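You operate a simulated robot arm through the tools that you are given. There is no shell and no other tool. Be economical: measure what you need, move in short steps, check, and stop when the job is done.

Carry out the task below with a simulated two-armed robot. There is one attempt and no reset: what you move stays moved.

TASK
Sleeve both long bars, then shut the black one in the yellow drawer.
Fine: sleeves out over the lug joints; the other long bar ends on its rests. Where these are worked on the way, their far stop is far enough and under half their travel is too little: yellow drawer.

Only the result counts: the job must be done as asked and must still hold three seconds after the hand-in. Knocking over, shifting, dropping, spilling or breaking anything else fails it.

THE ROBOT
Two 7-joint arms with two-finger parallel grippers on one trunk, on a base that drives. Base frame: it is fixed to the floor where the robot stands at the start and does not move with it; the origin is under the middle of the robot, x ahead of it, y to its left, z up. Readings come in mm, rad, newtons and seconds.
The left shoulder is at the start at [70, 133, 1301], the right one opposite. With the tool pointing down near the work surface each hand reaches from about 180 to 640 mm from the robot's upright axis, wherever it stands, measured 20 degrees to its own side. Places, roughly: black palm pad [500, -600, 900]; cream flap [700, -1400, 1000]; end stop knob [400, -1400, 900]; lift stand deck [600, -1900, 900]; lift stand knob [400, -2000, 900]; orange bracket [400, -1900, 1000]; orange flap [700, -1200, 1000]; ram board switch [700, -600, 900]; screw clamp jaw [500, -1200, 1000]; screw clamp knob [500, -1200, 1000]; small grey block [600, -800, 900]; small yellow jaw [600, -1400, 900]; teal prop [400, -1800, 900]; white end stop [500, -1400, 900]; white palm pad [500, -900, 900]; yellow drawer [500, -300, 900]. Payload 1.57 kg a hand.
Tool frame (each hand has its own): the origin (TCP) lies between the finger pads and is the grasp point; the fingertips stand 30 mm ahead of it; z points along the fingers, y is the line along which they close. Largest opening 80 mm; finger width 17, thickness 12; the body of the gripper, 40 by 82 mm, starts 80 mm behind the TCP.
Orientation is told as [roll, pitch, yaw] about the base's x, y, z axes, in that order, counted from this pose: with the fingers straight down and closing along the base's y, the tool's x points along the base's -x, its y along +y and its z along -z.

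THE INTERFACE
- The arms move only by the tool apply_moves. It takes "left_increments", "right_increments" or both (then of equal length, played together; a hand with none holds still); each is a list of rows, each a list of 7 numbers: the shift along the tool's x, y, z in units of 20 mm (1.0 is 20 mm), then the turn, a rotation vector about the tool's x, y, z in units of 5 degrees (1.0 is 5 degrees), then the gripper command, from -1 (shut) to 1 (fully open), values between in proportion. In form: [[x, y, z, wx, wy, wz, grip], ...]. A call has 1 to 8 rows; each row shifts and turns the commanded pose from where the row before left it, along the tool's axes as they then stand. A call with a number of a shift or a turn outside -1 to 1 is refused whole. A row lasts 0.2 s, in which the tool goes at most 50 mm and 0.15 rad; a call with a longer step from one row to the next is refused whole, and so is a gripper value outside its range. Where a pose cannot be reached the arm comes as near as it can. A force on the tool above 40 N (or 10 N above the force at the start of the call, whichever is more), or a blocked arm, ends the call early, and 0.2 s more pass. The fingers move at their own pace (about 153 mm/s each) and stop on an object; they squeeze with about 21 N. The grip force told is the motor's: it shows also when the fingers shut on nothing. Time passes only in rows, and 0.2 s behind the last, so rows that do not move let the fingers close. The reply holds the time, the measured pose of the TCP, the force on the tool along the base axes, the opening and the grip force, in the units named above and with some noise, with the torque about the TCP (base axes, N m) and any sound that the robot's microphone picked up.
- Cameras (640 x 400 px; columns grow to the right, rows downward): "scene" is now at [120.1, -33.1, 1509.5]; the picture's right is [-0.44, -0.90, 0.00], its down [-0.67, 0.33, -0.67] and it looks along [0.60, -0.29, -0.75] (base axes); focal length 254 px, centre (320, 200). "left" rides on the left gripper at [72, 7, -122] in its tool frame; the picture's right is [-0.09, 1.00, 0.00], its down [-0.84, -0.08, -0.54] and it looks along [-0.54, -0.05, 0.84] (tool axes); focal length 238 px, centre (320, 200). "right" rides on the right gripper at [72, -7, -122] in its tool frame; the picture's right is [0.09, 1.00, 0.00], its down [-0.84, 0.08, -0.54] and it looks along [-0.54, 0.05, 0.84] (tool axes); focal length 238 px, centre (320, 200). There is no depth. A picture from a camera that has moved, and an enlarged one, comes with that camera's place and axes in the base frame and with its lens.
- capture(camera): a new picture of that camera. It takes no simulated time.
- lift_body(by): slides the trunk up (or, below 0, down) by that many mm; the arms and the scene camera ride with it, the base frame stays. It gives what a move gives, with no picture.
- roll_base(legs): drives the robot by 1 to 6 legs, each [ahead, left, turn to the left] in mm, mm and rad, along the robot's own axes; the way and the turn of a leg run together, so that a leg with both is an arc; at most 1500 mm and 3.142 rad a leg. The arms and the cameras ride along, it lands a little off, and it stops where it bumps. It gives what a move gives.
- aim_head(pan, tilt): turns the head with the scene camera to pan (to the left, within 1.501 rad either way) and tilt (down, from -0.506 to 1.204), counted from straight ahead of the robot. It gives what a move gives.
- zoom(camera, box): a new picture of the part [left, top, right, bottom] of that camera's present view, enlarged. It takes no simulated time.
- sign_off(): hands the job in; it is judged then, once.

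Go step by step. Nothing tells you exact positions but the pictures and the camera data: compare them with the known pose of the tool, close in by small moves and look again before you grip or let go. The budget is 120 turns and 100 pictures, counting those below and the enlarged ones. Unless the task says otherwise, let go and move clear before handing in, and close with one line.

The tools are called after "Request:" as a command line: name --argument value ..., lists and objects as JSON in quotes. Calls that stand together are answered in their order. apply_moves: Moves the arms, as the interface text tells. Its arguments: {"type":"object","properties":{"left_increments":{"type":"array","items":{"type":"array","items":{"type":"number"}}},"right_increments":{"type":"array","items":{"type":"array","items":{"type":"number"}}}},"required":[]} The other tools are called the same way: lift_body (by) slides the trunk up or down; roll_base (legs) drives the base; aim_head (pan, tilt) turns the head that bears the scene camera; capture (camera) takes a picture; zoom (camera, box) takes an enlarged picture of a part of a camera's view; sign_off () hands the job in.

At the start:

```text
time: 0.0
left_tool_pos: [450.6, -11.1, 1197.4]
left_tool_rot: [0.001, 0.001, 0.001]
left_contact_force: [0.3, 0.3, -0.5]
left_moment: [0.03, 0.0, -0.02]
left_gripper_width: 80.2
left_grip_force: 0.1
right_tool_pos: [363.1, -397.8, 1219.3]
right_tool_rot: [0.0, -0.002, 0.001]
right_contact_force: [0.2, -0.2, 0.1]
right_moment: [0.0, 0.02, -0.01]
right_gripper_width: 80.4
right_grip_force: 0.0
trunk travel left (down, up): [-875.0, 65.0]
robot x, y, heading: [-1.0, -2.1, -0.004]
head pan, tilt: [-0.454, 0.843]
```

scene: 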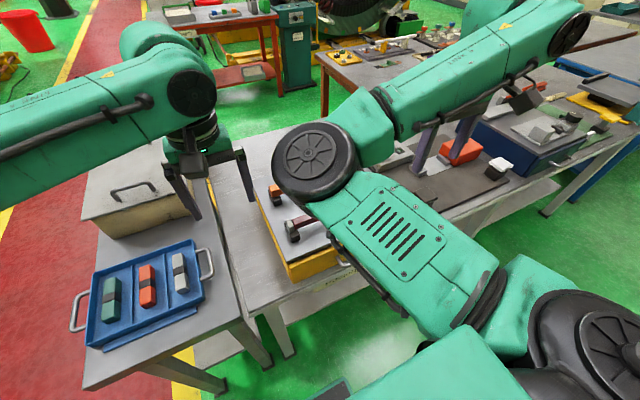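
right: 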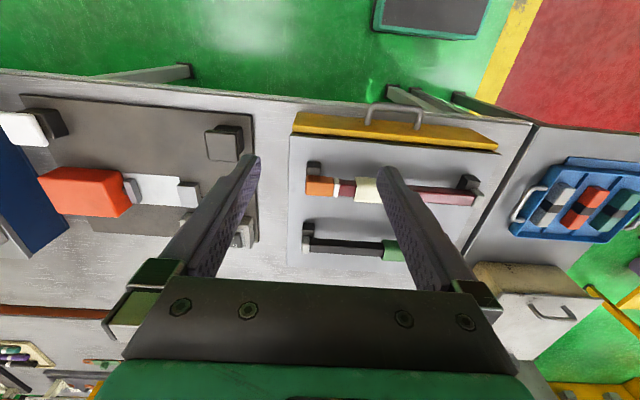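
left: 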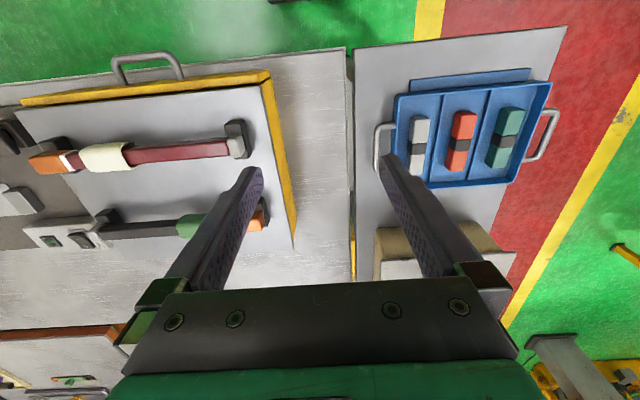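

I see two bars lying on rests on top of the yellow drawer unit, each with a sleeve (cream, green) and an orange lug. I'll look closer before moving.

Request:
zoom --camera "right" --box '[270, 90, 530, 270]'

Request:
zoom --camera "left" --box '[0, 40, 320, 260]'

```text
2.22 times, centred on (400, 180) of right
camera zoom: at [291.5, -405.8, 1342.1], right [-0.09, 1.0, 0.0], down [0.84, 0.08, 0.54], along [0.54, 0.05, -0.84], focal length 530 px, centre (142, 244)
```

zoom: 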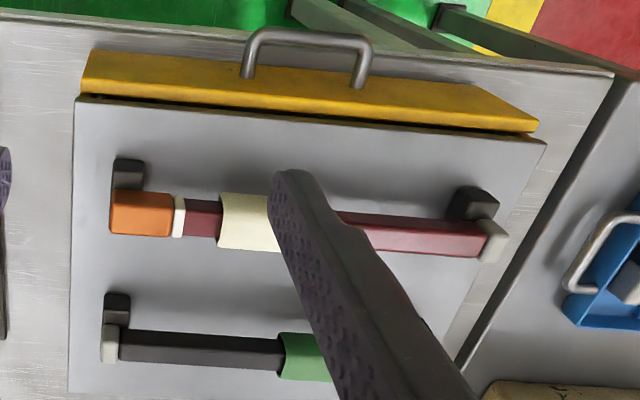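

```text
1.82 times, centred on (160, 150) of left
camera zoom: at [376.7, -5.4, 1318.3], right [0.09, 1.0, 0.0], down [0.84, -0.08, 0.54], along [0.54, -0.05, -0.84], focal length 433 px, centre (611, 291)
```

zoom: 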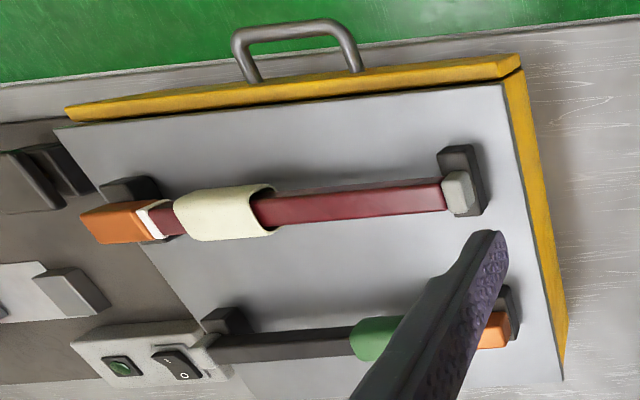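

The bars run along y: the maroon one at x≈480 (lug at y≈-390) and the black one at x≈611 (lug at y≈-125), both at z≈1008. The drawer handle is near [365, -272, 900]. I'll drive to the right so both hands can reach them.

Request:
roll_base --legs '[[0, -255, 0]]'

Request:
aim_head --pan 0.0 --tilt 0.85

Request:
capture --camera "scene"

Request:
capture --camera "left"

```text
time: 1.9
left_tool_pos: [449.4, -270.5, 1195.2]
left_tool_rot: [-0.002, 0.001, 0.0]
left_contact_force: [0.4, 0.3, -0.6]
left_moment: [-0.03, -0.01, 0.0]
left_gripper_width: 80.1
left_grip_force: 0.0
right_tool_pos: [362.4, -657.2, 1220.0]
right_tool_rot: [-0.003, -0.001, 0.001]
right_contact_force: [-0.5, 0.3, -0.3]
right_moment: [-0.01, -0.02, -0.01]
right_gripper_width: 79.8
right_grip_force: 0.0
trunk travel left (down, up): [-875.0, 65.0]
robot x, y, heading: [-0.1, -261.2, -0.005]
head pan, tilt: [-0.454, 0.843]
```

```text
time: 2.8
left_tool_pos: [450.1, -272.8, 1196.9]
left_tool_rot: [-0.001, -0.002, -0.001]
left_contact_force: [0.1, 0.0, 0.3]
left_moment: [0.01, -0.01, 0.0]
left_gripper_width: 80.0
left_grip_force: 0.0
right_tool_pos: [362.8, -659.9, 1218.7]
right_tool_rot: [0.001, -0.002, 0.001]
right_contact_force: [0.0, 0.8, 0.4]
right_moment: [-0.01, -0.03, 0.0]
right_gripper_width: 80.5
right_grip_force: 0.0
trunk travel left (down, up): [-875.0, 65.0]
robot x, y, heading: [0.6, -258.6, 0.0]
head pan, tilt: [0.0, 0.85]
```

```text
94 pictures are left
camera scene: at [127.5, -260.0, 1509.0], right [0.0, -1.0, 0.0], down [-0.75, 0.0, -0.66], along [0.66, 0.0, -0.75], focal length 254 px, centre (320, 200)
```

scene: 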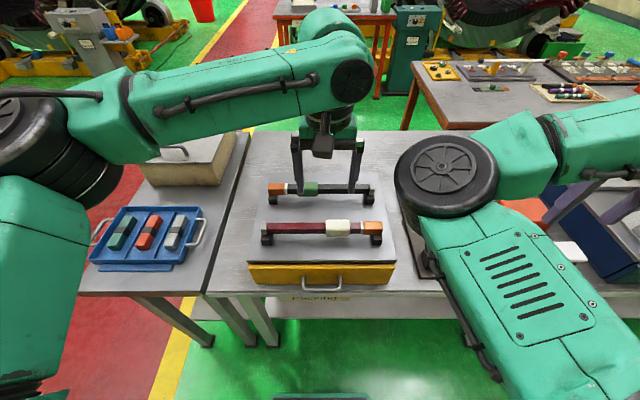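

```text
93 pictures are left
camera left: at [376.6, -266.7, 1318.4], right [0.09, 1.0, 0.0], down [0.84, -0.08, 0.54], along [0.54, -0.05, -0.84], focal length 238 px, centre (320, 200)
```

left: 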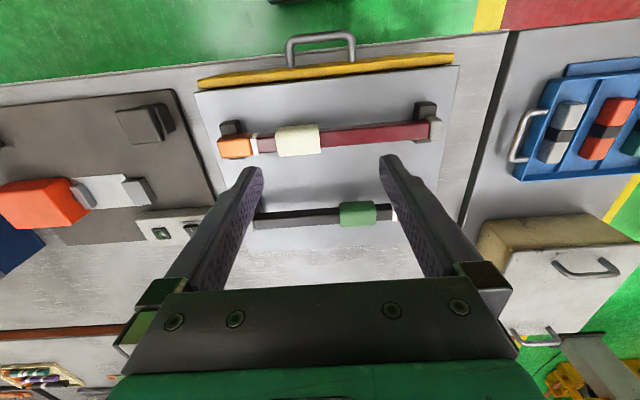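

Request:
zoom --camera "scene" --box '[230, 160, 410, 300]'

Request:
zoom --camera "left" --box '[190, 20, 470, 200]'

```text
2.86 times, centred on (320, 230) of scene
camera zoom: at [127.5, -260.0, 1509.0], right [0.0, -1.0, 0.0], down [-0.75, 0.0, -0.66], along [0.66, 0.0, -0.75], focal length 726 px, centre (320, 114)
```

zoom: 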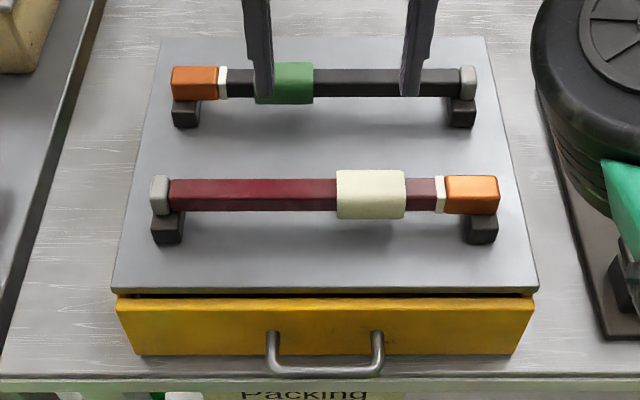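

```text
2.22 times, centred on (330, 110) of left
camera zoom: at [376.6, -266.7, 1318.4], right [0.09, 1.0, 0.0], down [0.84, -0.08, 0.54], along [0.54, -0.05, -0.84], focal length 530 px, centre (298, 400)
```

zoom: 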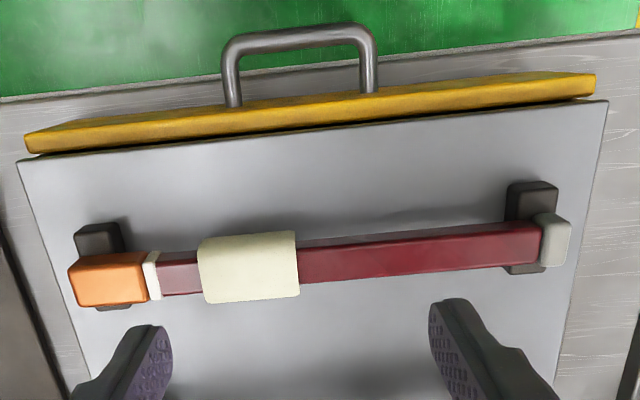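

Sleeve positions along y: cream is centred at -303 with its joint at -362, and green is centred at -226 with its joint at -165. I'll turn both grippers so they close along x, with each camera facing outward.

Request:
apply_moves --left_increments '[[0, 0, 0, 0, 0, 1, 1], [0, 0, 0, 0, 0, 1, 1], [0, 0, 0, 0, 0, 1, 1], [0, 0, 0, 0, 0, 1, 1], [0, 0, 0, 0, 0, 1, 1], [0, 0, 0, 0, 0, 1, 1], [0, 0, 0, 0, 0, 1, 1], [0, 0, 0, 0, 0, 1, 1]]' --right_increments '[[0, 0, 0, 0, 0, -1, 1], [0, 0, 0, 0, 0, -1, 1], [0, 0, 0, 0, 0, -1, 1], [0, 0, 0, 0, 0, -1, 1], [0, 0, 0, 0, 0, -1, 1], [0, 0, 0, 0, 0, -1, 1], [0, 0, 0, 0, 0, -1, 1], [0, 0, 0, 0, 0, -1, 1]]'

Request:
apply_moves --left_increments '[[0, 0, 0, 0, 0, 1, 1], [0, 0, 0, 0, 0, 1, 1], [0, 0, 0, 0, 0, 1, 1], [0, 0, 0, 0, 0, 1, 1], [0, 0, 0, 0, 0, 1, 1], [0, 0, 0, 0, 0, 1, 1], [0, 0, 0, 0, 0, 1, 1], [0, 0, 0, 0, 0, 1, 1]]' --right_increments '[[0, 0, 0, 0, 0, -1, 1], [0, 0, 0, 0, 0, -1, 1], [0, 0, 0, 0, 0, -1, 1], [0, 0, 0, 0, 0, -1, 1], [0, 0, 0, 0, 0, -1, 1], [0, 0, 0, 0, 0, -1, 1], [0, 0, 0, 0, 0, -1, 1], [0, 0, 0, 0, 0, -1, 1]]'

Request:
apply_moves --left_increments '[[0, 0, 0, 0, 0, 1, 1], [0, 0, 0, 0, 0, 1, 1]]' --right_increments '[[0, 0, 0, 0, 0, -1, 1], [0, 0, 0, 0, 0, -1, 1]]'

```text
time: 4.6
left_tool_pos: [448.4, -272.5, 1195.1]
left_tool_rot: [0.0, 0.002, -0.7]
left_contact_force: [-0.3, -0.5, 0.1]
left_moment: [0.01, 0.02, 0.02]
left_gripper_width: 80.0
left_grip_force: 0.1
right_tool_pos: [362.3, -659.4, 1219.8]
right_tool_rot: [-0.001, -0.002, 0.7]
right_contact_force: [0.2, 0.2, -0.4]
right_moment: [-0.02, 0.02, -0.04]
right_gripper_width: 80.0
right_grip_force: 0.2
trunk travel left (down, up): [-875.0, 65.0]
robot x, y, heading: [-1.3, -261.7, -0.008]
head pan, tilt: [0.0, 0.85]
```

```text
time: 6.4
left_tool_pos: [449.5, -271.5, 1194.7]
left_tool_rot: [0.001, 0.0, -1.398]
left_contact_force: [0.1, 0.3, -0.1]
left_moment: [0.04, -0.01, -0.01]
left_gripper_width: 80.1
left_grip_force: 0.1
right_tool_pos: [362.4, -659.3, 1219.4]
right_tool_rot: [0.001, -0.002, 1.397]
right_contact_force: [0.5, 0.0, 0.9]
right_moment: [-0.01, -0.01, -0.03]
right_gripper_width: 79.9
right_grip_force: 0.1
trunk travel left (down, up): [-875.0, 65.0]
robot x, y, heading: [-2.5, -260.0, -0.001]
head pan, tilt: [0.0, 0.85]
```

```text
time: 7.0
left_tool_pos: [451.2, -273.1, 1196.5]
left_tool_rot: [-0.001, 0.001, -1.571]
left_contact_force: [-0.3, -0.6, -0.6]
left_moment: [-0.01, -0.03, 0.02]
left_gripper_width: 79.8
left_grip_force: 0.0
right_tool_pos: [362.6, -658.5, 1220.2]
right_tool_rot: [-0.001, -0.001, 1.571]
right_contact_force: [0.4, -1.2, 0.0]
right_moment: [0.04, 0.02, 0.03]
right_gripper_width: 79.9
right_grip_force: 0.1
trunk travel left (down, up): [-875.0, 65.0]
robot x, y, heading: [2.6, -258.2, 0.001]
head pan, tilt: [0.0, 0.85]
```

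Request:
apply_moves --left_increments '[[0.49, 0.17, 0.5, 0, 0, 0, 1], [0.49, 0.17, 0.5, 0, 0, 0, 1], [0.49, 0.17, 0.5, 0, 0, 0, 1], [0.49, 0.17, 0.5, 0, 0, 0, 1], [0.49, 0.17, 0.5, 0, 0, 0, 1], [0.49, 0.17, 0.5, 0, 0, 0, 1], [0.49, 0.17, 0.5, 0, 0, 0, 1], [0.49, 0.17, 0.5, 0, 0, 0, 1]]' --right_increments '[[-1, -0.72, 0, 0, 0, 0, 1], [-1, -0.72, 0, 0, 0, 0, 1], [-1, -0.72, 0, 0, 0, 0, 1], [-1, -0.72, 0, 0, 0, 0, 1], [-1, -0.72, 0, 0, 0, 0, 1], [-1, -0.72, 0, 0, 0, 0, 1], [-1, -0.72, 0, 0, 0, 0, 1], [-1, -0.72, 0, 0, 0, 0, 1]]'

Request:
apply_moves --right_increments '[[-1, 0, 0.5, 0, 0, 0, 1], [-1, 0, 0.5, 0, 0, 0, 1], [-1, 0, 0.5, 0, 0, 0, 1], [-1, 0, 0.5, 0, 0, 0, 1], [-1, 0, 0.5, 0, 0, 0, 1], [-1, 0, 0.5, 0, 0, 0, 1], [-1, 0, 0.5, 0, 0, 0, 1], [-1, 0, 0.5, 0, 0, 0, 1]]'

Request:
capture --camera "left"

Request:
capture --camera "right"

Request:
zoom --camera "scene" --box '[230, 120, 410, 300]'

```text
time: 8.8
left_tool_pos: [478.7, -192.6, 1116.2]
left_tool_rot: [-0.001, -0.002, -1.57]
left_contact_force: [-0.2, 1.0, -0.2]
left_moment: [-0.04, 0.01, -0.05]
left_gripper_width: 79.9
left_grip_force: 0.1
right_tool_pos: [496.9, -578.2, 1223.9]
right_tool_rot: [-0.001, 0.0, 1.57]
right_contact_force: [-0.5, 0.4, -0.1]
right_moment: [0.04, 0.04, 0.0]
right_gripper_width: 79.9
right_grip_force: 0.0
right hand out of reach, approached as far as the arm can: row 1, 2, 3, 4, 5, 6, 7
trunk travel left (down, up): [-875.0, 65.0]
robot x, y, heading: [-0.4, -261.5, -0.0]
head pan, tilt: [0.0, 0.85]
```

```text
time: 10.6
left_tool_pos: [478.1, -193.8, 1117.3]
left_tool_rot: [0.0, 0.0, -1.571]
left_contact_force: [0.2, -0.3, 0.1]
left_moment: [0.0, 0.01, -0.04]
left_gripper_width: 80.1
left_grip_force: 0.0
right_tool_pos: [561.5, -473.4, 1145.5]
right_tool_rot: [-0.001, 0.0, 1.571]
right_contact_force: [-0.8, -0.6, -0.2]
right_moment: [0.04, -0.02, 0.0]
right_gripper_width: 80.1
right_grip_force: 0.1
right hand out of reach, approached as far as the arm can: row 1, 2, 3, 4, 5, 6, 7, 8
trunk travel left (down, up): [-875.0, 65.0]
robot x, y, heading: [-0.4, -260.9, 0.0]
head pan, tilt: [0.0, 0.85]
```

```text
90 pictures are left
camera left: at [483.6, -122.5, 1238.7], right [1.0, -0.09, 0.0], down [-0.08, -0.84, 0.54], along [-0.05, -0.54, -0.84], focal length 238 px, centre (320, 200)
```

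left: 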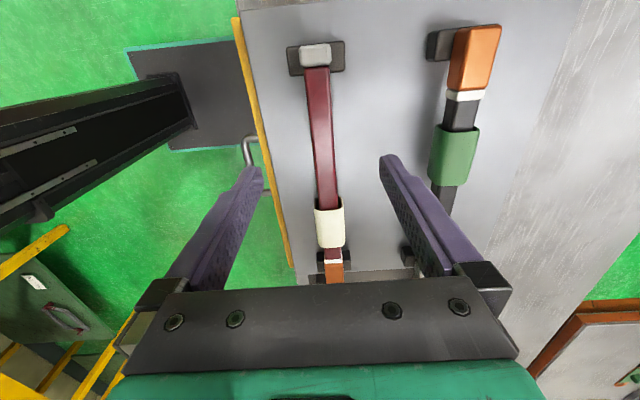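

```text
89 pictures are left
camera right: at [567.6, -546.3, 1267.7], right [-1.0, -0.09, 0.0], down [-0.08, 0.84, 0.54], along [-0.05, 0.54, -0.84], focal length 238 px, centre (320, 200)
```

right: 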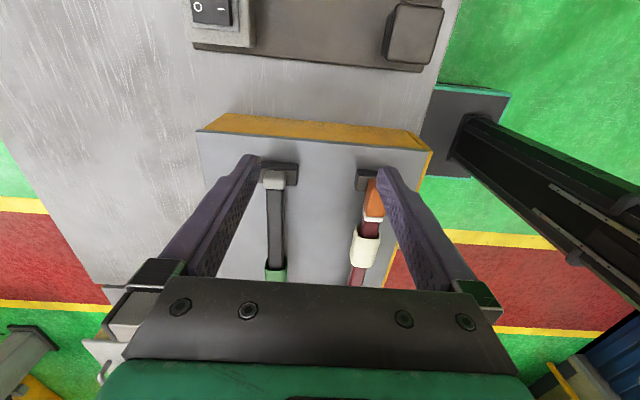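

```text
2.22 times, centred on (320, 210) of scene
camera zoom: at [128.0, -258.4, 1509.0], right [0.0, -1.0, 0.0], down [-0.75, 0.0, -0.66], along [0.66, 0.0, -0.75], focal length 564 px, centre (320, 178)
```

zoom: 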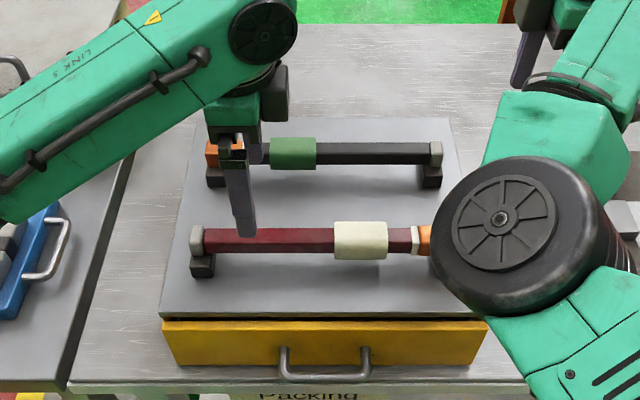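

The right hand stopped short of its commanded path because of reach. I'll test where its commanded pose really is with a small move in -x.

Request:
apply_moves --right_increments '[[0, 1, 0, 0, 0, 0, 1], [0, 1, 0, 0, 0, 0, 1]]'

```text
time: 11.2
left_tool_pos: [477.2, -194.4, 1116.9]
left_tool_rot: [-0.002, 0.0, -1.573]
left_contact_force: [-0.2, -0.4, -0.1]
left_moment: [0.01, -0.02, 0.0]
left_gripper_width: 80.1
left_grip_force: 0.1
right_tool_pos: [552.8, -486.1, 1136.3]
right_tool_rot: [-0.002, -0.003, 1.571]
right_contact_force: [0.0, -0.1, -0.5]
right_moment: [0.01, -0.05, 0.04]
right_gripper_width: 80.1
right_grip_force: 0.1
right hand out of reach, approached as far as the arm can: row 1, 2
trunk travel left (down, up): [-875.0, 65.0]
robot x, y, heading: [-0.2, -257.0, -0.0]
head pan, tilt: [0.0, 0.85]
```

Request:
apply_moves --right_increments '[[0, 0, 0, 0, 0, 1, 1], [0, 0, 0, 0, 0, 1, 1], [0, 0, 0, 0, 0, 1, 1], [0, 0, 0, 0, 0, 1, 1], [0, 0, 0, 0, 0, 1, 1], [0, 0, 0, 0, 0, 1, 1]]'

```text
time: 12.6
left_tool_pos: [477.1, -194.6, 1117.0]
left_tool_rot: [0.001, 0.001, -1.571]
left_contact_force: [0.5, 0.0, -0.2]
left_moment: [-0.02, 0.02, 0.0]
left_gripper_width: 80.2
left_grip_force: 0.1
right_tool_pos: [553.0, -488.0, 1136.5]
right_tool_rot: [-0.002, -0.002, 1.046]
right_contact_force: [0.0, 0.5, 0.2]
right_moment: [0.0, 0.0, 0.01]
right_gripper_width: 80.0
right_grip_force: 0.1
trunk travel left (down, up): [-875.0, 65.0]
robot x, y, heading: [-1.2, -261.0, -0.001]
head pan, tilt: [0.0, 0.85]
```

Request:
apply_moves --right_increments '[[-0.77, 0.98, 0, 0, 0, 0, 1], [-0.77, 0.98, 0, 0, 0, 0, 1], [-0.77, 0.98, 0, 0, 0, 0, 1], [-0.77, 0.98, 0, 0, 0, 0, 1], [-0.77, 0.98, 0, 0, 0, 0, 1], [-0.77, 0.98, 0, 0, 0, 0, 1], [-0.77, 0.98, 0, 0, 0, 0, 1], [-0.77, 0.98, 0, 0, 0, 0, 1]]'

```text
time: 14.4
left_tool_pos: [477.0, -193.0, 1117.1]
left_tool_rot: [0.0, -0.002, -1.569]
left_contact_force: [-0.8, 0.3, 0.3]
left_moment: [-0.01, 0.03, 0.02]
left_gripper_width: 80.2
left_grip_force: 0.1
right_tool_pos: [562.2, -313.6, 1109.5]
right_tool_rot: [0.001, -0.002, 1.047]
right_contact_force: [-1.4, 0.3, -0.1]
right_moment: [-0.03, -0.03, 0.0]
right_gripper_width: 80.0
right_grip_force: 0.0
right hand out of reach, approached as far as the arm can: row 1, 2, 3, 4, 5, 6, 7, 8
trunk travel left (down, up): [-875.0, 65.0]
robot x, y, heading: [1.1, -262.9, 0.001]
head pan, tilt: [0.0, 0.85]
```

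Request:
apply_moves --right_increments '[[0, 0, 0, 0, 0, 1, 1], [0, 0, 0, 0, 0, 1, 1], [0, 0, 0, 0, 0, 1, 1], [0, 0, 0, 0, 0, 1, 1], [0, 0, 0, 0, 0, 1, 1], [0, 0, 0, 0, 0, 1, 1], [0, 0, 0, 0, 0, 1, 1], [0, 0, 0, 0, 0, 1, 1]]'

Request:
apply_moves --right_increments '[[0, 0, 0, 0, 0, 1, 1], [0, 0, 0, 0, 0, 1, 1], [0, 0, 0, 0, 0, 1, 1], [0, 0, 0, 0, 0, 1, 1], [1, 0, 0, 0, 0, 0, 1], [1, 0, 0, 0, 0, 0, 1], [1, 0, 0, 0, 0, 0, 1], [1, 0, 0, 0, 0, 0, 1]]'

Request:
capture --camera "scene"

```text
time: 16.2
left_tool_pos: [477.2, -194.8, 1117.4]
left_tool_rot: [0.003, -0.002, -1.57]
left_contact_force: [-0.8, -0.3, 0.0]
left_moment: [0.02, 0.02, 0.04]
left_gripper_width: 79.9
left_grip_force: 0.0
right_tool_pos: [563.3, -314.3, 1109.0]
right_tool_rot: [-0.001, -0.001, 0.346]
right_contact_force: [0.0, -0.5, -0.4]
right_moment: [-0.01, -0.03, 0.0]
right_gripper_width: 80.1
right_grip_force: 0.0
trunk travel left (down, up): [-875.0, 65.0]
robot x, y, heading: [2.1, -260.3, -0.002]
head pan, tilt: [0.0, 0.85]
```

```text
time: 18.0
left_tool_pos: [476.5, -195.7, 1117.0]
left_tool_rot: [-0.001, 0.0, -1.571]
left_contact_force: [-0.2, 0.5, -0.7]
left_moment: [0.03, 0.0, -0.02]
left_gripper_width: 80.1
left_grip_force: 0.0
right_tool_pos: [553.9, -330.5, 1088.6]
right_tool_rot: [0.001, -0.003, 0.003]
right_contact_force: [0.5, -0.1, -0.4]
right_moment: [0.01, 0.0, -0.02]
right_gripper_width: 80.2
right_grip_force: 0.1
right hand out of reach, approached as far as the arm can: row 4, 5, 6, 7, 8
trunk travel left (down, up): [-875.0, 65.0]
robot x, y, heading: [-1.8, -259.1, 0.001]
head pan, tilt: [0.0, 0.85]
```

```text
87 pictures are left
camera scene: at [127.5, -259.0, 1509.0], right [0.0, -1.0, 0.0], down [-0.75, 0.0, -0.66], along [0.66, 0.0, -0.75], focal length 254 px, centre (320, 200)
```

scene: 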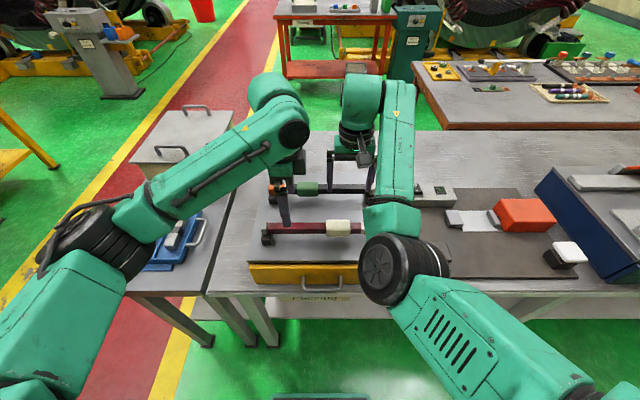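

The right elbow configuration can't retract to x≈480 from here, but x≈600 suits it. I'll do the black bar first: right hand holding the bar, left hand sliding the sleeve.

Request:
apply_moves --right_increments '[[-0.8, 0, -0.3, 0, 0, -1, 1], [-0.8, 0, 0, 0, 0, -1, 1], [-0.8, 0, 0, 0, 0, -1, 1], [0, 0, 0, 0, 0, -1, 1], [0, 0, 0, 0, 0, -1, 1], [0, 0, 0, 0, 0, -1, 1], [0, 0, 0, 0, 0, -1, 1], [0, 0, 0, 0, 0, -1, 1]]'

Request:
apply_moves --right_increments '[[0, 0, 0, 0, 0, -1, 1], [0, 0, 0, 0, 0, -1, 1], [0, 0, 0, 0, 0, -1, 1], [0, 0, 0, 0, 0, -1, 1], [0, 0, 0, 0, 0, -1, 1], [0, 0, 0, 0, 0, -1, 1], [0, 0, 0, 0, 0, -1, 1], [0, 0, 0, 0, 0, -1, 1]]'

Request:
apply_moves --right_increments '[[0, 0, 0, 0, 0, -1, 1], [0, 0, 0, 0, 0, -1, 1], [0, 0, 0, 0, 0, 0, 1]]'

Request:
capture --camera "right"

```text
time: 19.8
left_tool_pos: [478.6, -193.9, 1116.1]
left_tool_rot: [0.0, 0.0, -1.572]
left_contact_force: [0.1, -0.1, -0.2]
left_moment: [0.02, 0.02, 0.02]
left_gripper_width: 79.9
left_grip_force: 0.0
right_tool_pos: [601.3, -326.1, 1092.8]
right_tool_rot: [0.0, -0.002, 0.7]
right_contact_force: [0.0, -0.6, -0.5]
right_moment: [0.02, 0.01, 0.0]
right_gripper_width: 79.8
right_grip_force: 0.0
trunk travel left (down, up): [-875.0, 65.0]
robot x, y, heading: [1.9, -260.9, -0.002]
head pan, tilt: [0.0, 0.85]
```

```text
time: 21.6
left_tool_pos: [477.2, -193.9, 1116.9]
left_tool_rot: [0.0, 0.0, -1.571]
left_contact_force: [0.2, 0.2, -0.2]
left_moment: [-0.02, 0.02, -0.01]
left_gripper_width: 80.1
left_grip_force: 0.0
right_tool_pos: [602.1, -327.2, 1093.9]
right_tool_rot: [-0.002, -0.001, 1.399]
right_contact_force: [-0.1, -0.4, -0.1]
right_moment: [0.01, -0.03, 0.0]
right_gripper_width: 80.1
right_grip_force: 0.1
trunk travel left (down, up): [-875.0, 65.0]
robot x, y, heading: [-2.5, -260.3, -0.0]
head pan, tilt: [0.0, 0.85]
```

```text
time: 22.4
left_tool_pos: [478.0, -194.7, 1116.7]
left_tool_rot: [0.001, 0.0, -1.572]
left_contact_force: [-0.2, -0.2, 0.1]
left_moment: [-0.04, 0.0, 0.02]
left_gripper_width: 80.0
left_grip_force: 0.0
right_tool_pos: [602.4, -326.1, 1092.3]
right_tool_rot: [-0.001, -0.002, 1.57]
right_contact_force: [0.4, 0.6, 0.4]
right_moment: [-0.01, 0.01, 0.0]
right_gripper_width: 79.8
right_grip_force: 0.0
trunk travel left (down, up): [-875.0, 65.0]
robot x, y, heading: [0.9, -260.4, -0.004]
head pan, tilt: [0.0, 0.85]
```

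```text
86 pictures are left
camera right: at [608.8, -398.5, 1215.2], right [-1.0, -0.09, 0.0], down [-0.08, 0.84, 0.54], along [-0.05, 0.54, -0.84], focal length 238 px, centre (320, 200)
```

right: 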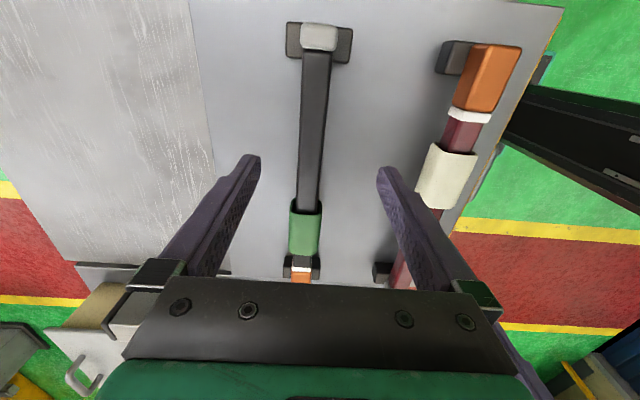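

Request:
apply_moves --right_increments '[[0.4, -0.13, 1, 0, 0, 0, 1], [0.4, -0.13, 1, 0, 0, 0, 1], [0.4, -0.13, 1, 0, 0, 0, 1], [0, 0, 0.9, 0, 0, 0, 1], [0, 0, 0, 0, 0, 0, 1]]' --left_increments '[[-0.2, 1, 0, 0, 0, 0, 1], [-0.2, 1, 0, 0, 0, 0, 1], [-0.2, 1, 0, 0, 0, 0, 1], [-0.2, 1, 0, 0, 0, 0, 1], [-0.2, 1, 0, 0, 0, 0, 1]]'

Request:
apply_moves --left_increments '[[-0.3, 0.8, 0, 0, 0, 0, 1], [-0.3, 0.8, 0, 0, 0, 0, 1], [0, 0, 0.6, 0, 0, 0, 1], [0, 0, 0, 0, 0, 0, 1]]'

Request:
capture --camera "left"

Request:
capture --camera "right"

Request:
capture --camera "scene"

```text
time: 23.6
left_tool_pos: [576.5, -215.6, 1114.9]
left_tool_rot: [-0.001, 0.002, -1.573]
left_contact_force: [0.4, -0.3, -0.1]
left_moment: [0.02, 0.02, 0.0]
left_gripper_width: 80.2
left_grip_force: 0.1
right_tool_pos: [603.3, -353.3, 1013.6]
right_tool_rot: [-0.001, -0.003, 1.57]
right_contact_force: [-0.1, 0.8, 0.7]
right_moment: [-0.05, 0.0, 0.0]
right_gripper_width: 79.9
right_grip_force: 0.1
right hand out of reach, approached as far as the arm can: row 3
trunk travel left (down, up): [-875.0, 65.0]
robot x, y, heading: [0.4, -263.0, -0.003]
head pan, tilt: [0.0, 0.85]
```

```text
time: 24.6
left_tool_pos: [593.6, -222.4, 1104.6]
left_tool_rot: [0.001, 0.001, -1.569]
left_contact_force: [0.1, 0.0, -0.7]
left_moment: [0.03, 0.0, -0.06]
left_gripper_width: 80.0
left_grip_force: 0.0
left hand out of reach, approached as far as the arm can: row 2
right_tool_pos: [603.5, -352.2, 1016.5]
right_tool_rot: [-0.002, -0.001, 1.569]
right_contact_force: [-0.6, -0.3, 1.0]
right_moment: [-0.01, 0.0, 0.03]
right_gripper_width: 80.4
right_grip_force: 0.0
trunk travel left (down, up): [-875.0, 65.0]
robot x, y, heading: [0.8, -261.6, 0.003]
head pan, tilt: [0.0, 0.85]
```

```text
85 pictures are left
camera left: at [600.9, -150.8, 1226.4], right [1.0, -0.09, 0.0], down [-0.08, -0.84, 0.54], along [-0.05, -0.54, -0.84], focal length 238 px, centre (320, 200)
```

left: 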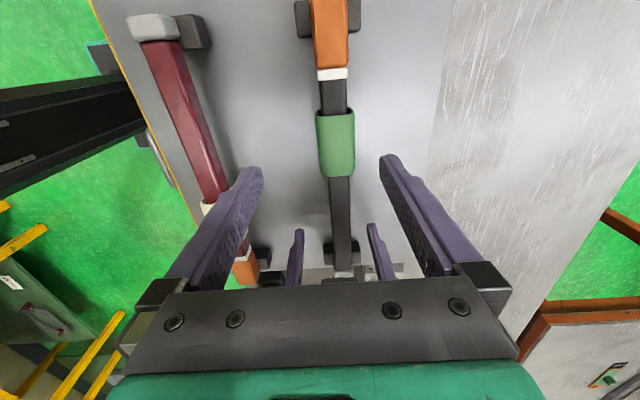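

```text
84 pictures are left
camera right: at [609.9, -425.0, 1136.9], right [-1.0, -0.09, 0.0], down [-0.08, 0.84, 0.54], along [-0.05, 0.54, -0.84], focal length 238 px, centre (320, 200)
```

right: 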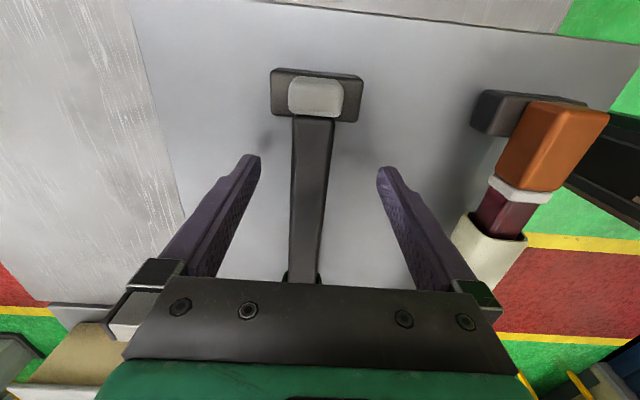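

```text
83 pictures are left
camera scene: at [127.8, -259.4, 1509.0], right [0.0, -1.0, 0.0], down [-0.75, 0.0, -0.66], along [0.66, 0.0, -0.75], focal length 254 px, centre (320, 200)
```

scene: 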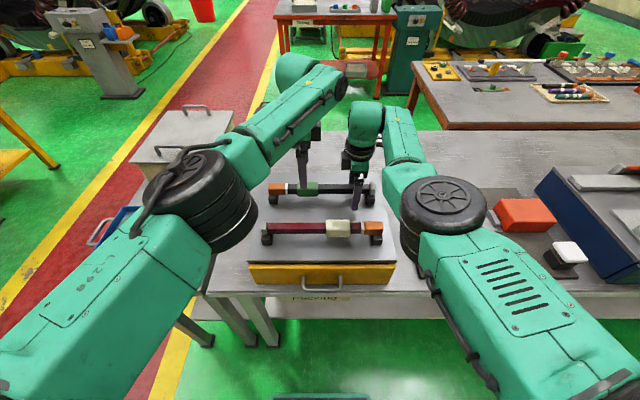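

Both arms are at the edge of their reach here. I'll lift the right hand clear and drive forward about 45 mm.

Request:
apply_moves --right_increments '[[0, 0, -1, 0, 0, 0, 1], [0, 0, -1, 0, 0, 0, 1], [0, 0, -1, 0, 0, 0, 1], [0, 0, -0.5, 0, 0, 0, 1], [0, 0, 0, 0, 0, 0, 1]]'

Request:
roll_base --legs '[[45, 0, 0]]'

```text
time: 25.8
left_tool_pos: [594.5, -222.0, 1104.1]
left_tool_rot: [0.001, 0.001, -1.573]
left_contact_force: [0.6, 0.1, -0.3]
left_moment: [-0.03, -0.01, -0.05]
left_gripper_width: 80.2
left_grip_force: 0.1
right_tool_pos: [602.6, -351.9, 1084.9]
right_tool_rot: [-0.002, -0.002, 1.572]
right_contact_force: [-0.3, -0.1, 0.5]
right_moment: [0.01, -0.01, 0.0]
right_gripper_width: 80.2
right_grip_force: 0.1
trunk travel left (down, up): [-875.0, 65.0]
robot x, y, heading: [-0.3, -260.1, 0.002]
head pan, tilt: [0.0, 0.85]
```

```text
time: 26.7
left_tool_pos: [630.3, -222.7, 1109.1]
left_tool_rot: [0.008, 0.001, -1.57]
left_contact_force: [-0.4, -0.7, 0.2]
left_moment: [-0.02, -0.05, -0.02]
left_gripper_width: 80.0
left_grip_force: 0.0
right_tool_pos: [639.6, -352.8, 1091.0]
right_tool_rot: [-0.008, 0.0, 1.572]
right_contact_force: [0.0, 0.8, -0.7]
right_moment: [0.0, -0.04, 0.01]
right_gripper_width: 79.9
right_grip_force: 0.1
trunk travel left (down, up): [-875.0, 65.0]
robot x, y, heading: [44.7, -260.5, 0.002]
head pan, tilt: [0.0, 0.85]
```

Request:
apply_moves --right_increments '[[0, 0.75, 0, 0, 0, 0, 1], [0, 0.75, 0, 0, 0, 0, 1], [0, 0, 0.9, 0, 0, 0, 1], [0, 0, 0.9, 0, 0, 0, 1], [0, 0, 0.9, 0, 0, 0, 1], [0, 0, 0.9, 0, 0, 0, 1], [0, 0, 0, 0, 0, 0, 1]]' --left_increments '[[-0.15, -0.5, 0, 0, 0, 0, 1], [0, -0.5, 0, 0, 0, 0, 1], [0, 0, 0.8, 0, 0, 0, 1], [0, 0, 0.8, 0, 0, 0, 1], [0, 0, 0.8, 0, 0, 0, 1], [0, 0, 0.8, 0, 0, 0, 1], [0, 0, 0, 0, 0, 0, 1]]'

Request:
capture --camera "left"

Request:
capture --camera "right"

```text
time: 28.3
left_tool_pos: [618.1, -226.8, 1040.1]
left_tool_rot: [-0.001, 0.0, -1.57]
left_contact_force: [0.4, 0.4, 0.1]
left_moment: [0.02, 0.0, 0.01]
left_gripper_width: 80.1
left_grip_force: 0.0
right_tool_pos: [618.2, -352.5, 1011.7]
right_tool_rot: [0.001, -0.001, 1.571]
right_contact_force: [0.9, 0.3, 0.1]
right_moment: [0.03, 0.0, 0.01]
right_gripper_width: 79.9
right_grip_force: 0.1
trunk travel left (down, up): [-875.0, 65.0]
robot x, y, heading: [44.0, -261.9, -0.008]
head pan, tilt: [0.0, 0.85]
```

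```text
82 pictures are left
camera left: at [624.9, -154.7, 1161.6], right [1.0, -0.09, 0.0], down [-0.08, -0.84, 0.54], along [-0.05, -0.54, -0.84], focal length 238 px, centre (320, 200)
```

left: 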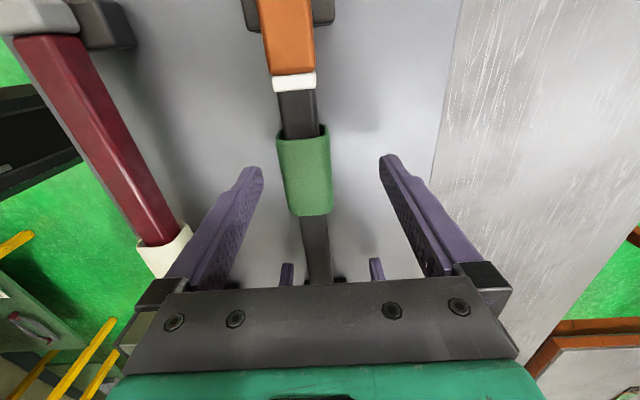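

```text
81 pictures are left
camera right: at [625.9, -423.9, 1134.5], right [-1.0, -0.09, 0.0], down [-0.08, 0.84, 0.54], along [-0.05, 0.54, -0.84], focal length 238 px, centre (320, 200)
```

right: 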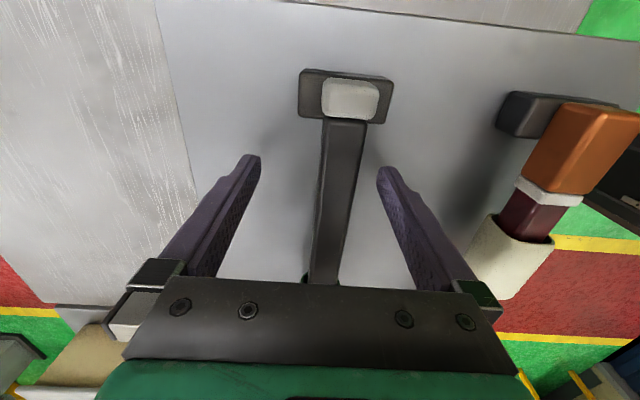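

Request:
apply_moves --right_increments '[[0, 0.4, -0.1, 0, 0, 0, 1], [0, 0, 0, 0, 0, 0, 1], [0, 0, 0, 0, 0, 0, -1], [0, 0, 0, 0, 0, 0, -1], [0, 0, 0, 0, 0, 0, -1]]' --left_increments '[[0, -0.4, 0.6, 0, 0, 0, 1], [0, 0, 0.6, 0, 0, 0, 1], [0, 0, 0, 0, 0, 0, 1], [0, 0, 0, 0, 0, 0, 1], [0, 0, 0, 0, 0, 0, 1]]'

```text
time: 29.5
left_tool_pos: [611.2, -225.2, 1015.5]
left_tool_rot: [0.0, 0.0, -1.571]
left_contact_force: [0.5, -0.2, 0.1]
left_moment: [0.04, -0.01, -0.01]
left_gripper_width: 79.9
left_grip_force: 0.1
right_tool_pos: [610.2, -352.2, 1014.3]
right_tool_rot: [0.0, -0.001, 1.57]
right_contact_force: [0.4, -0.4, 0.2]
right_moment: [0.1, 0.02, 0.1]
right_gripper_width: 21.8
right_grip_force: 20.8
trunk travel left (down, up): [-875.0, 65.0]
robot x, y, heading: [44.5, -261.9, -0.001]
head pan, tilt: [0.0, 0.85]
```

Right holds the bar (22 mm). Next the left closes on the green sleeve and slides it gently toward the lug.

Request:
apply_moves --right_increments '[[0, 0, 0, 0, 0, 0, -1], [0, 0, 0, 0, 0, 0, -1], [0, 0, 0, 0, 0, 0, -1], [0, 0, 0, 0, 0, 0, -1], [0, 0, 0, 0, 0, 0, -1], [0, 0, 0, 0, 0, 0, -1]]' --left_increments '[[0, 0, 0, 0, 0, 0, -1], [0, 0, 0, 0, 0, 0, -1], [0, 0, 0, 0, 0, 0, -1], [0.3, 0, 0, 0, 0, 0, -1], [0.3, 0, 0, 0, 0, 0, -1], [0, 0, 0, 0, 0, 0, -1]]'

Request:
capture --camera "left"

```text
time: 30.9
left_tool_pos: [611.2, -214.6, 1016.0]
left_tool_rot: [-0.001, 0.001, -1.573]
left_contact_force: [-5.0, -2.2, 2.5]
left_moment: [-0.24, 0.05, -0.31]
left_gripper_width: 35.0
left_grip_force: 21.1
right_tool_pos: [611.0, -351.4, 1014.1]
right_tool_rot: [-0.001, -0.001, 1.57]
right_contact_force: [5.0, 3.1, 0.2]
right_moment: [0.18, 0.01, -0.24]
right_gripper_width: 21.8
right_grip_force: 21.3
trunk travel left (down, up): [-875.0, 65.0]
robot x, y, heading: [41.3, -261.8, -0.006]
head pan, tilt: [0.0, 0.85]
```

```text
80 pictures are left
camera left: at [617.2, -142.4, 1138.1], right [1.0, -0.09, 0.0], down [-0.08, -0.84, 0.54], along [-0.05, -0.54, -0.84], focal length 238 px, centre (320, 200)
```

left: 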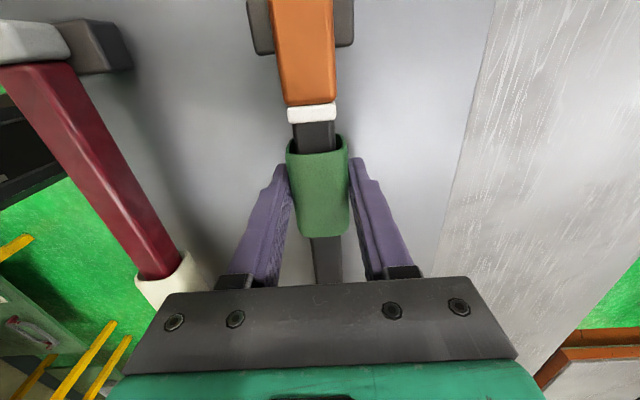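

Request:
apply_moves --right_increments '[[0, 0, 0, 0, 0, 0, -1], [0, 0, 0, 0, 0, 0, -1], [0, 0, 0, 0, 0, 0, -1], [0, 0, 0, 0, 0, 0, -1], [0, 0, 0, 0, 0, 0, -1], [0, 0, 0, 0, 0, 0, -1]]' --left_increments '[[0.4, 0, 0, 0, 0, 0, -1], [0.4, 0, 0, 0, 0, 0, -1], [0.4, 0, 0, 0, 0, 0, -1], [0.4, 0, 0, 0, 0, 0, -1], [0.2, 0, 0, 0, 0, 0, -1], [0, 0, 0, 0, 0, 0, -1]]'

Request:
capture --camera "left"

```text
time: 32.3
left_tool_pos: [611.7, -176.3, 1016.6]
left_tool_rot: [0.001, 0.002, -1.571]
left_contact_force: [-0.8, -2.6, -1.1]
left_moment: [-0.14, -0.03, -0.03]
left_gripper_width: 34.6
left_grip_force: 20.7
right_tool_pos: [610.3, -351.3, 1014.1]
right_tool_rot: [-0.002, 0.0, 1.572]
right_contact_force: [0.3, 2.5, 3.3]
right_moment: [0.65, 0.08, -0.09]
right_gripper_width: 22.0
right_grip_force: 21.3
trunk travel left (down, up): [-875.0, 65.0]
robot x, y, heading: [47.8, -260.6, 0.003]
head pan, tilt: [0.0, 0.85]
```

```text
79 pictures are left
camera left: at [617.5, -105.5, 1138.2], right [1.0, -0.09, 0.0], down [-0.08, -0.84, 0.54], along [-0.05, -0.54, -0.84], focal length 238 px, centre (320, 200)
```

left: 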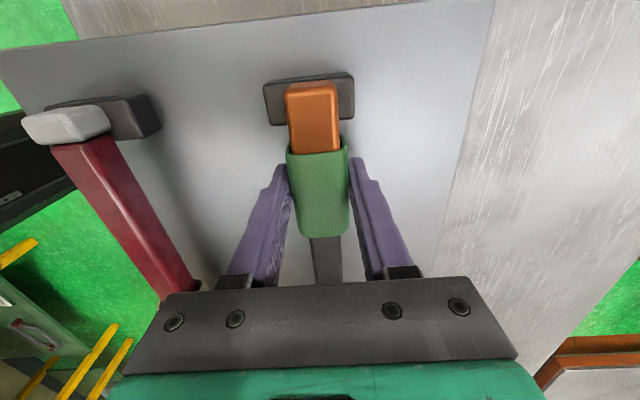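

Request:
apply_moves --right_increments '[[0, 0, 0, 0, 0, 0, -1], [0, 0, 0, 0, 0, 0, -1], [0, 0, 0, 0, 0, 0, -1], [0, 0, 0, 0, 0, 0, -1]]' --left_increments '[[0.15, 0, 0, 0, 0, 0, -1], [0.15, 0, 0, 0, 0, 0, -1], [0.1, 0, 0, 0, 0, 0, -1], [0, 0, 0, 0, 0, 0, -1]]'

Request:
capture --camera "left"

Request:
zoom --camera "scene" --box '[240, 150, 400, 250]'

```text
time: 33.3
left_tool_pos: [611.3, -170.5, 1016.2]
left_tool_rot: [0.0, -0.003, -1.572]
left_contact_force: [-0.2, -8.6, -0.6]
left_moment: [0.43, -0.06, 0.03]
left_gripper_width: 35.0
left_grip_force: 21.2
right_tool_pos: [610.7, -350.7, 1014.8]
right_tool_rot: [-0.002, -0.001, 1.57]
right_contact_force: [1.2, 7.1, 3.5]
right_moment: [-0.14, 0.05, 0.04]
right_gripper_width: 22.0
right_grip_force: 20.8
trunk travel left (down, up): [-875.0, 65.0]
robot x, y, heading: [46.2, -261.3, -0.006]
head pan, tilt: [0.0, 0.85]
```

```text
78 pictures are left
camera left: at [617.0, -98.5, 1138.3], right [1.0, -0.09, 0.0], down [-0.08, -0.84, 0.54], along [-0.05, -0.54, -0.84], focal length 238 px, centre (320, 200)
```

left: 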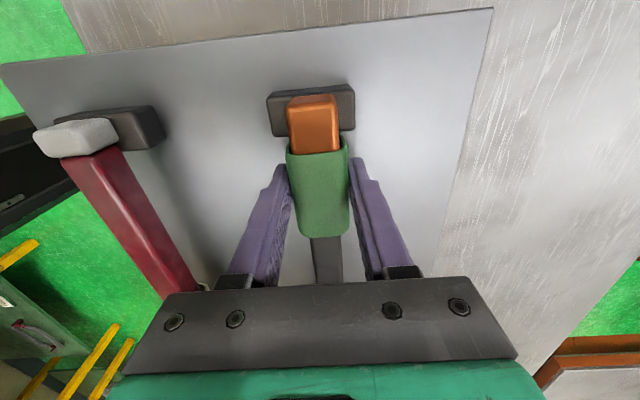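

```text
4.00 times, centred on (320, 200) of scene
camera zoom: at [172.1, -259.1, 1509.0], right [0.0, -1.0, 0.0], down [-0.75, 0.0, -0.66], along [0.66, 0.0, -0.75], focal length 1016 px, centre (320, 200)
```

zoom: 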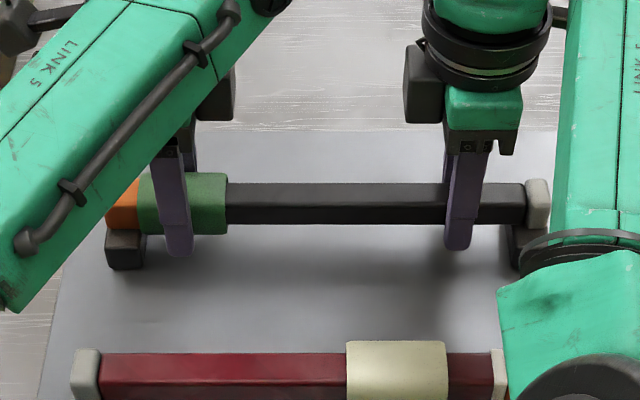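

The green sleeve now covers the joint and touches the rest post. I'll release both hands, rise, and back up to work on the maroon bar.

Request:
apply_moves --right_increments '[[0, 0, 0, 0, 0, 0, 1], [0, 0, 0, 0, 0, 0, 1], [0, 0, -1, 0, 0, 0, 1], [0, 0, -1, 0, 0, 0, 1], [0, 0, -1, 0, 0, 0, 1], [0, 0, -1, 0, 0, 0, 1]]' --left_increments '[[0, 0, 0, 0, 0, 0, 1], [0, 0, 0, 0, 0, 0, 1], [0, 0, -1, 0, 0, 0, 1], [0, 0, -1, 0, 0, 0, 1], [0, 0, -1, 0, 0, 0, 1], [0, 0, -1, 0, 0, 0, 1]]'

Request:
roll_base --legs '[[-132, 0, 0]]'

Request:
capture --camera "scene"

Request:
capture --camera "left"

Request:
capture --camera "right"

```text
time: 34.7
left_tool_pos: [609.0, -170.1, 1096.3]
left_tool_rot: [-0.001, -0.001, -1.572]
left_contact_force: [-0.5, 0.4, -0.1]
left_moment: [0.0, -0.01, 0.01]
left_gripper_width: 80.1
left_grip_force: 0.0
right_tool_pos: [609.7, -351.7, 1096.0]
right_tool_rot: [-0.001, -0.001, 1.57]
right_contact_force: [-0.1, 0.9, -0.3]
right_moment: [0.01, 0.0, -0.05]
right_gripper_width: 80.1
right_grip_force: 0.1
trunk travel left (down, up): [-875.0, 65.0]
robot x, y, heading: [44.3, -262.1, -0.003]
head pan, tilt: [0.0, 0.85]
```

```text
time: 36.0
left_tool_pos: [478.7, -169.4, 1094.6]
left_tool_rot: [-0.003, 0.0, -1.571]
left_contact_force: [-0.3, 1.0, -0.2]
left_moment: [0.01, -0.01, 0.02]
left_gripper_width: 79.9
left_grip_force: 0.0
right_tool_pos: [479.4, -350.5, 1093.9]
right_tool_rot: [0.001, -0.002, 1.571]
right_contact_force: [-0.1, -0.5, -0.6]
right_moment: [-0.01, 0.02, 0.05]
right_gripper_width: 79.9
right_grip_force: 0.0
trunk travel left (down, up): [-875.0, 65.0]
robot x, y, heading: [-88.7, -261.2, 0.001]
head pan, tilt: [0.0, 0.85]
```

```text
76 pictures are left
camera scene: at [42.6, -258.6, 1508.7], right [0.0, -1.0, 0.0], down [-0.75, 0.0, -0.66], along [0.66, 0.0, -0.75], focal length 254 px, centre (320, 200)
```

scene: 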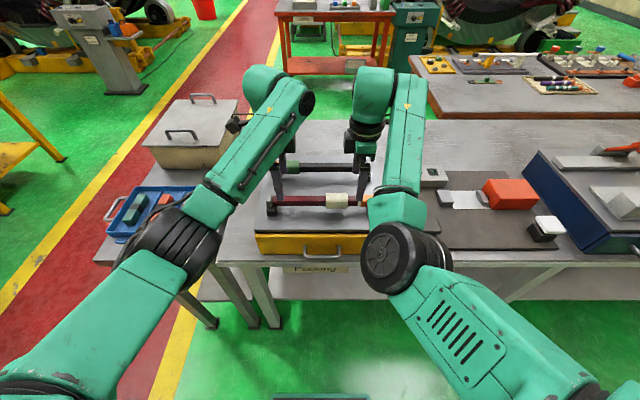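

```text
75 pictures are left
camera left: at [485.9, -97.2, 1216.6], right [1.0, -0.09, 0.0], down [-0.08, -0.84, 0.54], along [-0.05, -0.54, -0.84], focal length 238 px, centre (320, 200)
```

left: 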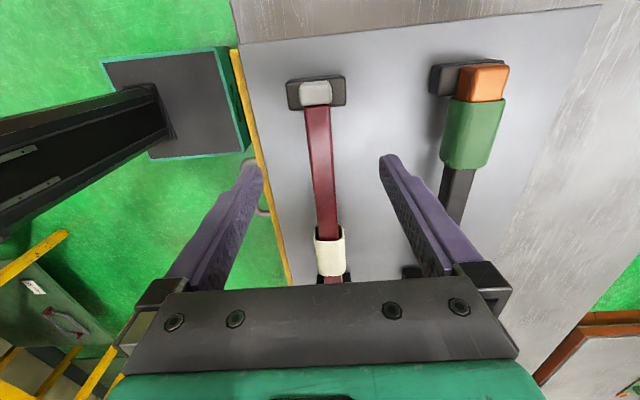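

```text
74 pictures are left
camera right: at [486.6, -423.2, 1216.2], right [-1.0, -0.09, 0.0], down [-0.08, 0.84, 0.54], along [-0.05, 0.54, -0.84], focal length 238 px, centre (320, 200)
```

right: 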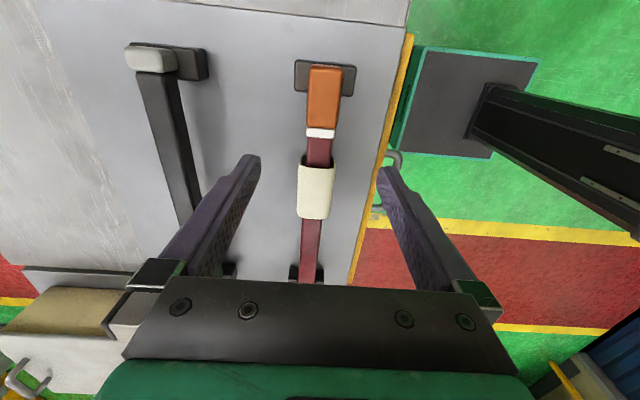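

Request:
apply_moves --right_increments '[[-0.8, 0, 0, 0, 0, 0, 1], [-0.8, 0, 0, 0, 0, 0, 1], [-0.7, 0, 0.9, 0, 0, 0, 1], [0, 0, 1, 0, 0, 0, 1], [0, 0, 1, 0, 0, 0, 1], [0, 0, 0.9, 0, 0, 0, 1], [0, 0, 0, 0, 0, 0, 1]]' --left_increments '[[-0.4, 0.05, 0, 0, 0, 0, 1], [-0.4, 0, 0, 0, 0, 0, 1], [0, 0, 1, 0, 0, 0, 1], [0, 0, 1, 0, 0, 0, 1], [0, 0, 1, 0, 0, 0, 1], [0, 0, 1, 0, 0, 0, 1], [0, 0, 0, 0, 0, 0, 1]]'

Request:
capture --camera "right"

Request:
capture --camera "left"

```text
time: 37.6
left_tool_pos: [480.0, -184.3, 1015.3]
left_tool_rot: [0.001, 0.001, -1.571]
left_contact_force: [0.2, -0.2, -0.3]
left_moment: [-0.01, 0.02, 0.01]
left_gripper_width: 80.0
left_grip_force: 0.1
right_tool_pos: [476.6, -304.8, 1018.0]
right_tool_rot: [-0.001, -0.003, 1.572]
right_contact_force: [-0.2, -0.9, -0.1]
right_moment: [-0.02, -0.01, 0.01]
right_gripper_width: 79.6
right_grip_force: 0.0
trunk travel left (down, up): [-875.0, 65.0]
robot x, y, heading: [-89.5, -258.6, 0.0]
head pan, tilt: [0.0, 0.85]
```

```text
73 pictures are left
camera right: at [483.4, -376.8, 1140.8], right [-1.0, -0.09, 0.0], down [-0.08, 0.84, 0.54], along [-0.05, 0.54, -0.84], focal length 238 px, centre (320, 200)
```

right: 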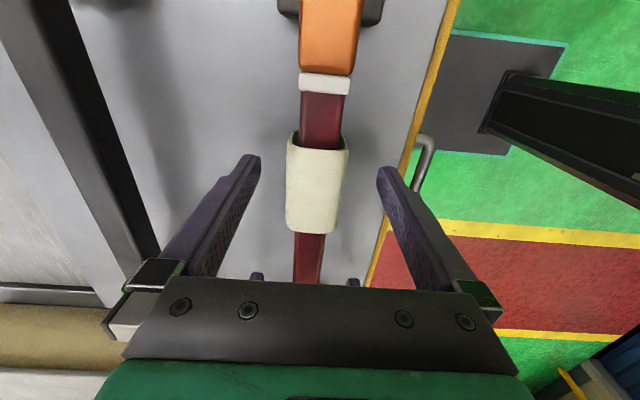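

```text
72 pictures are left
camera left: at [485.2, -113.0, 1137.4], right [1.0, -0.09, 0.0], down [-0.08, -0.84, 0.54], along [-0.05, -0.54, -0.84], focal length 238 px, centre (320, 200)
```

left: 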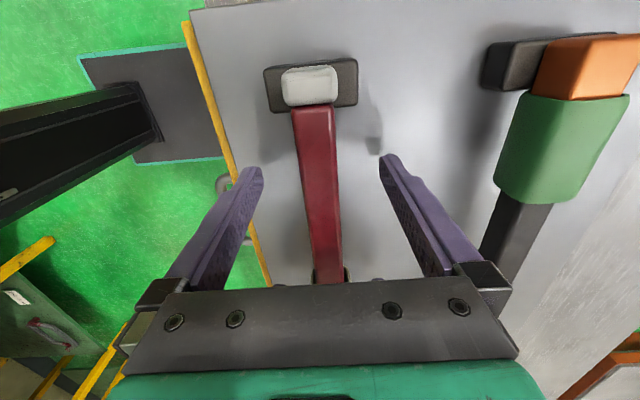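

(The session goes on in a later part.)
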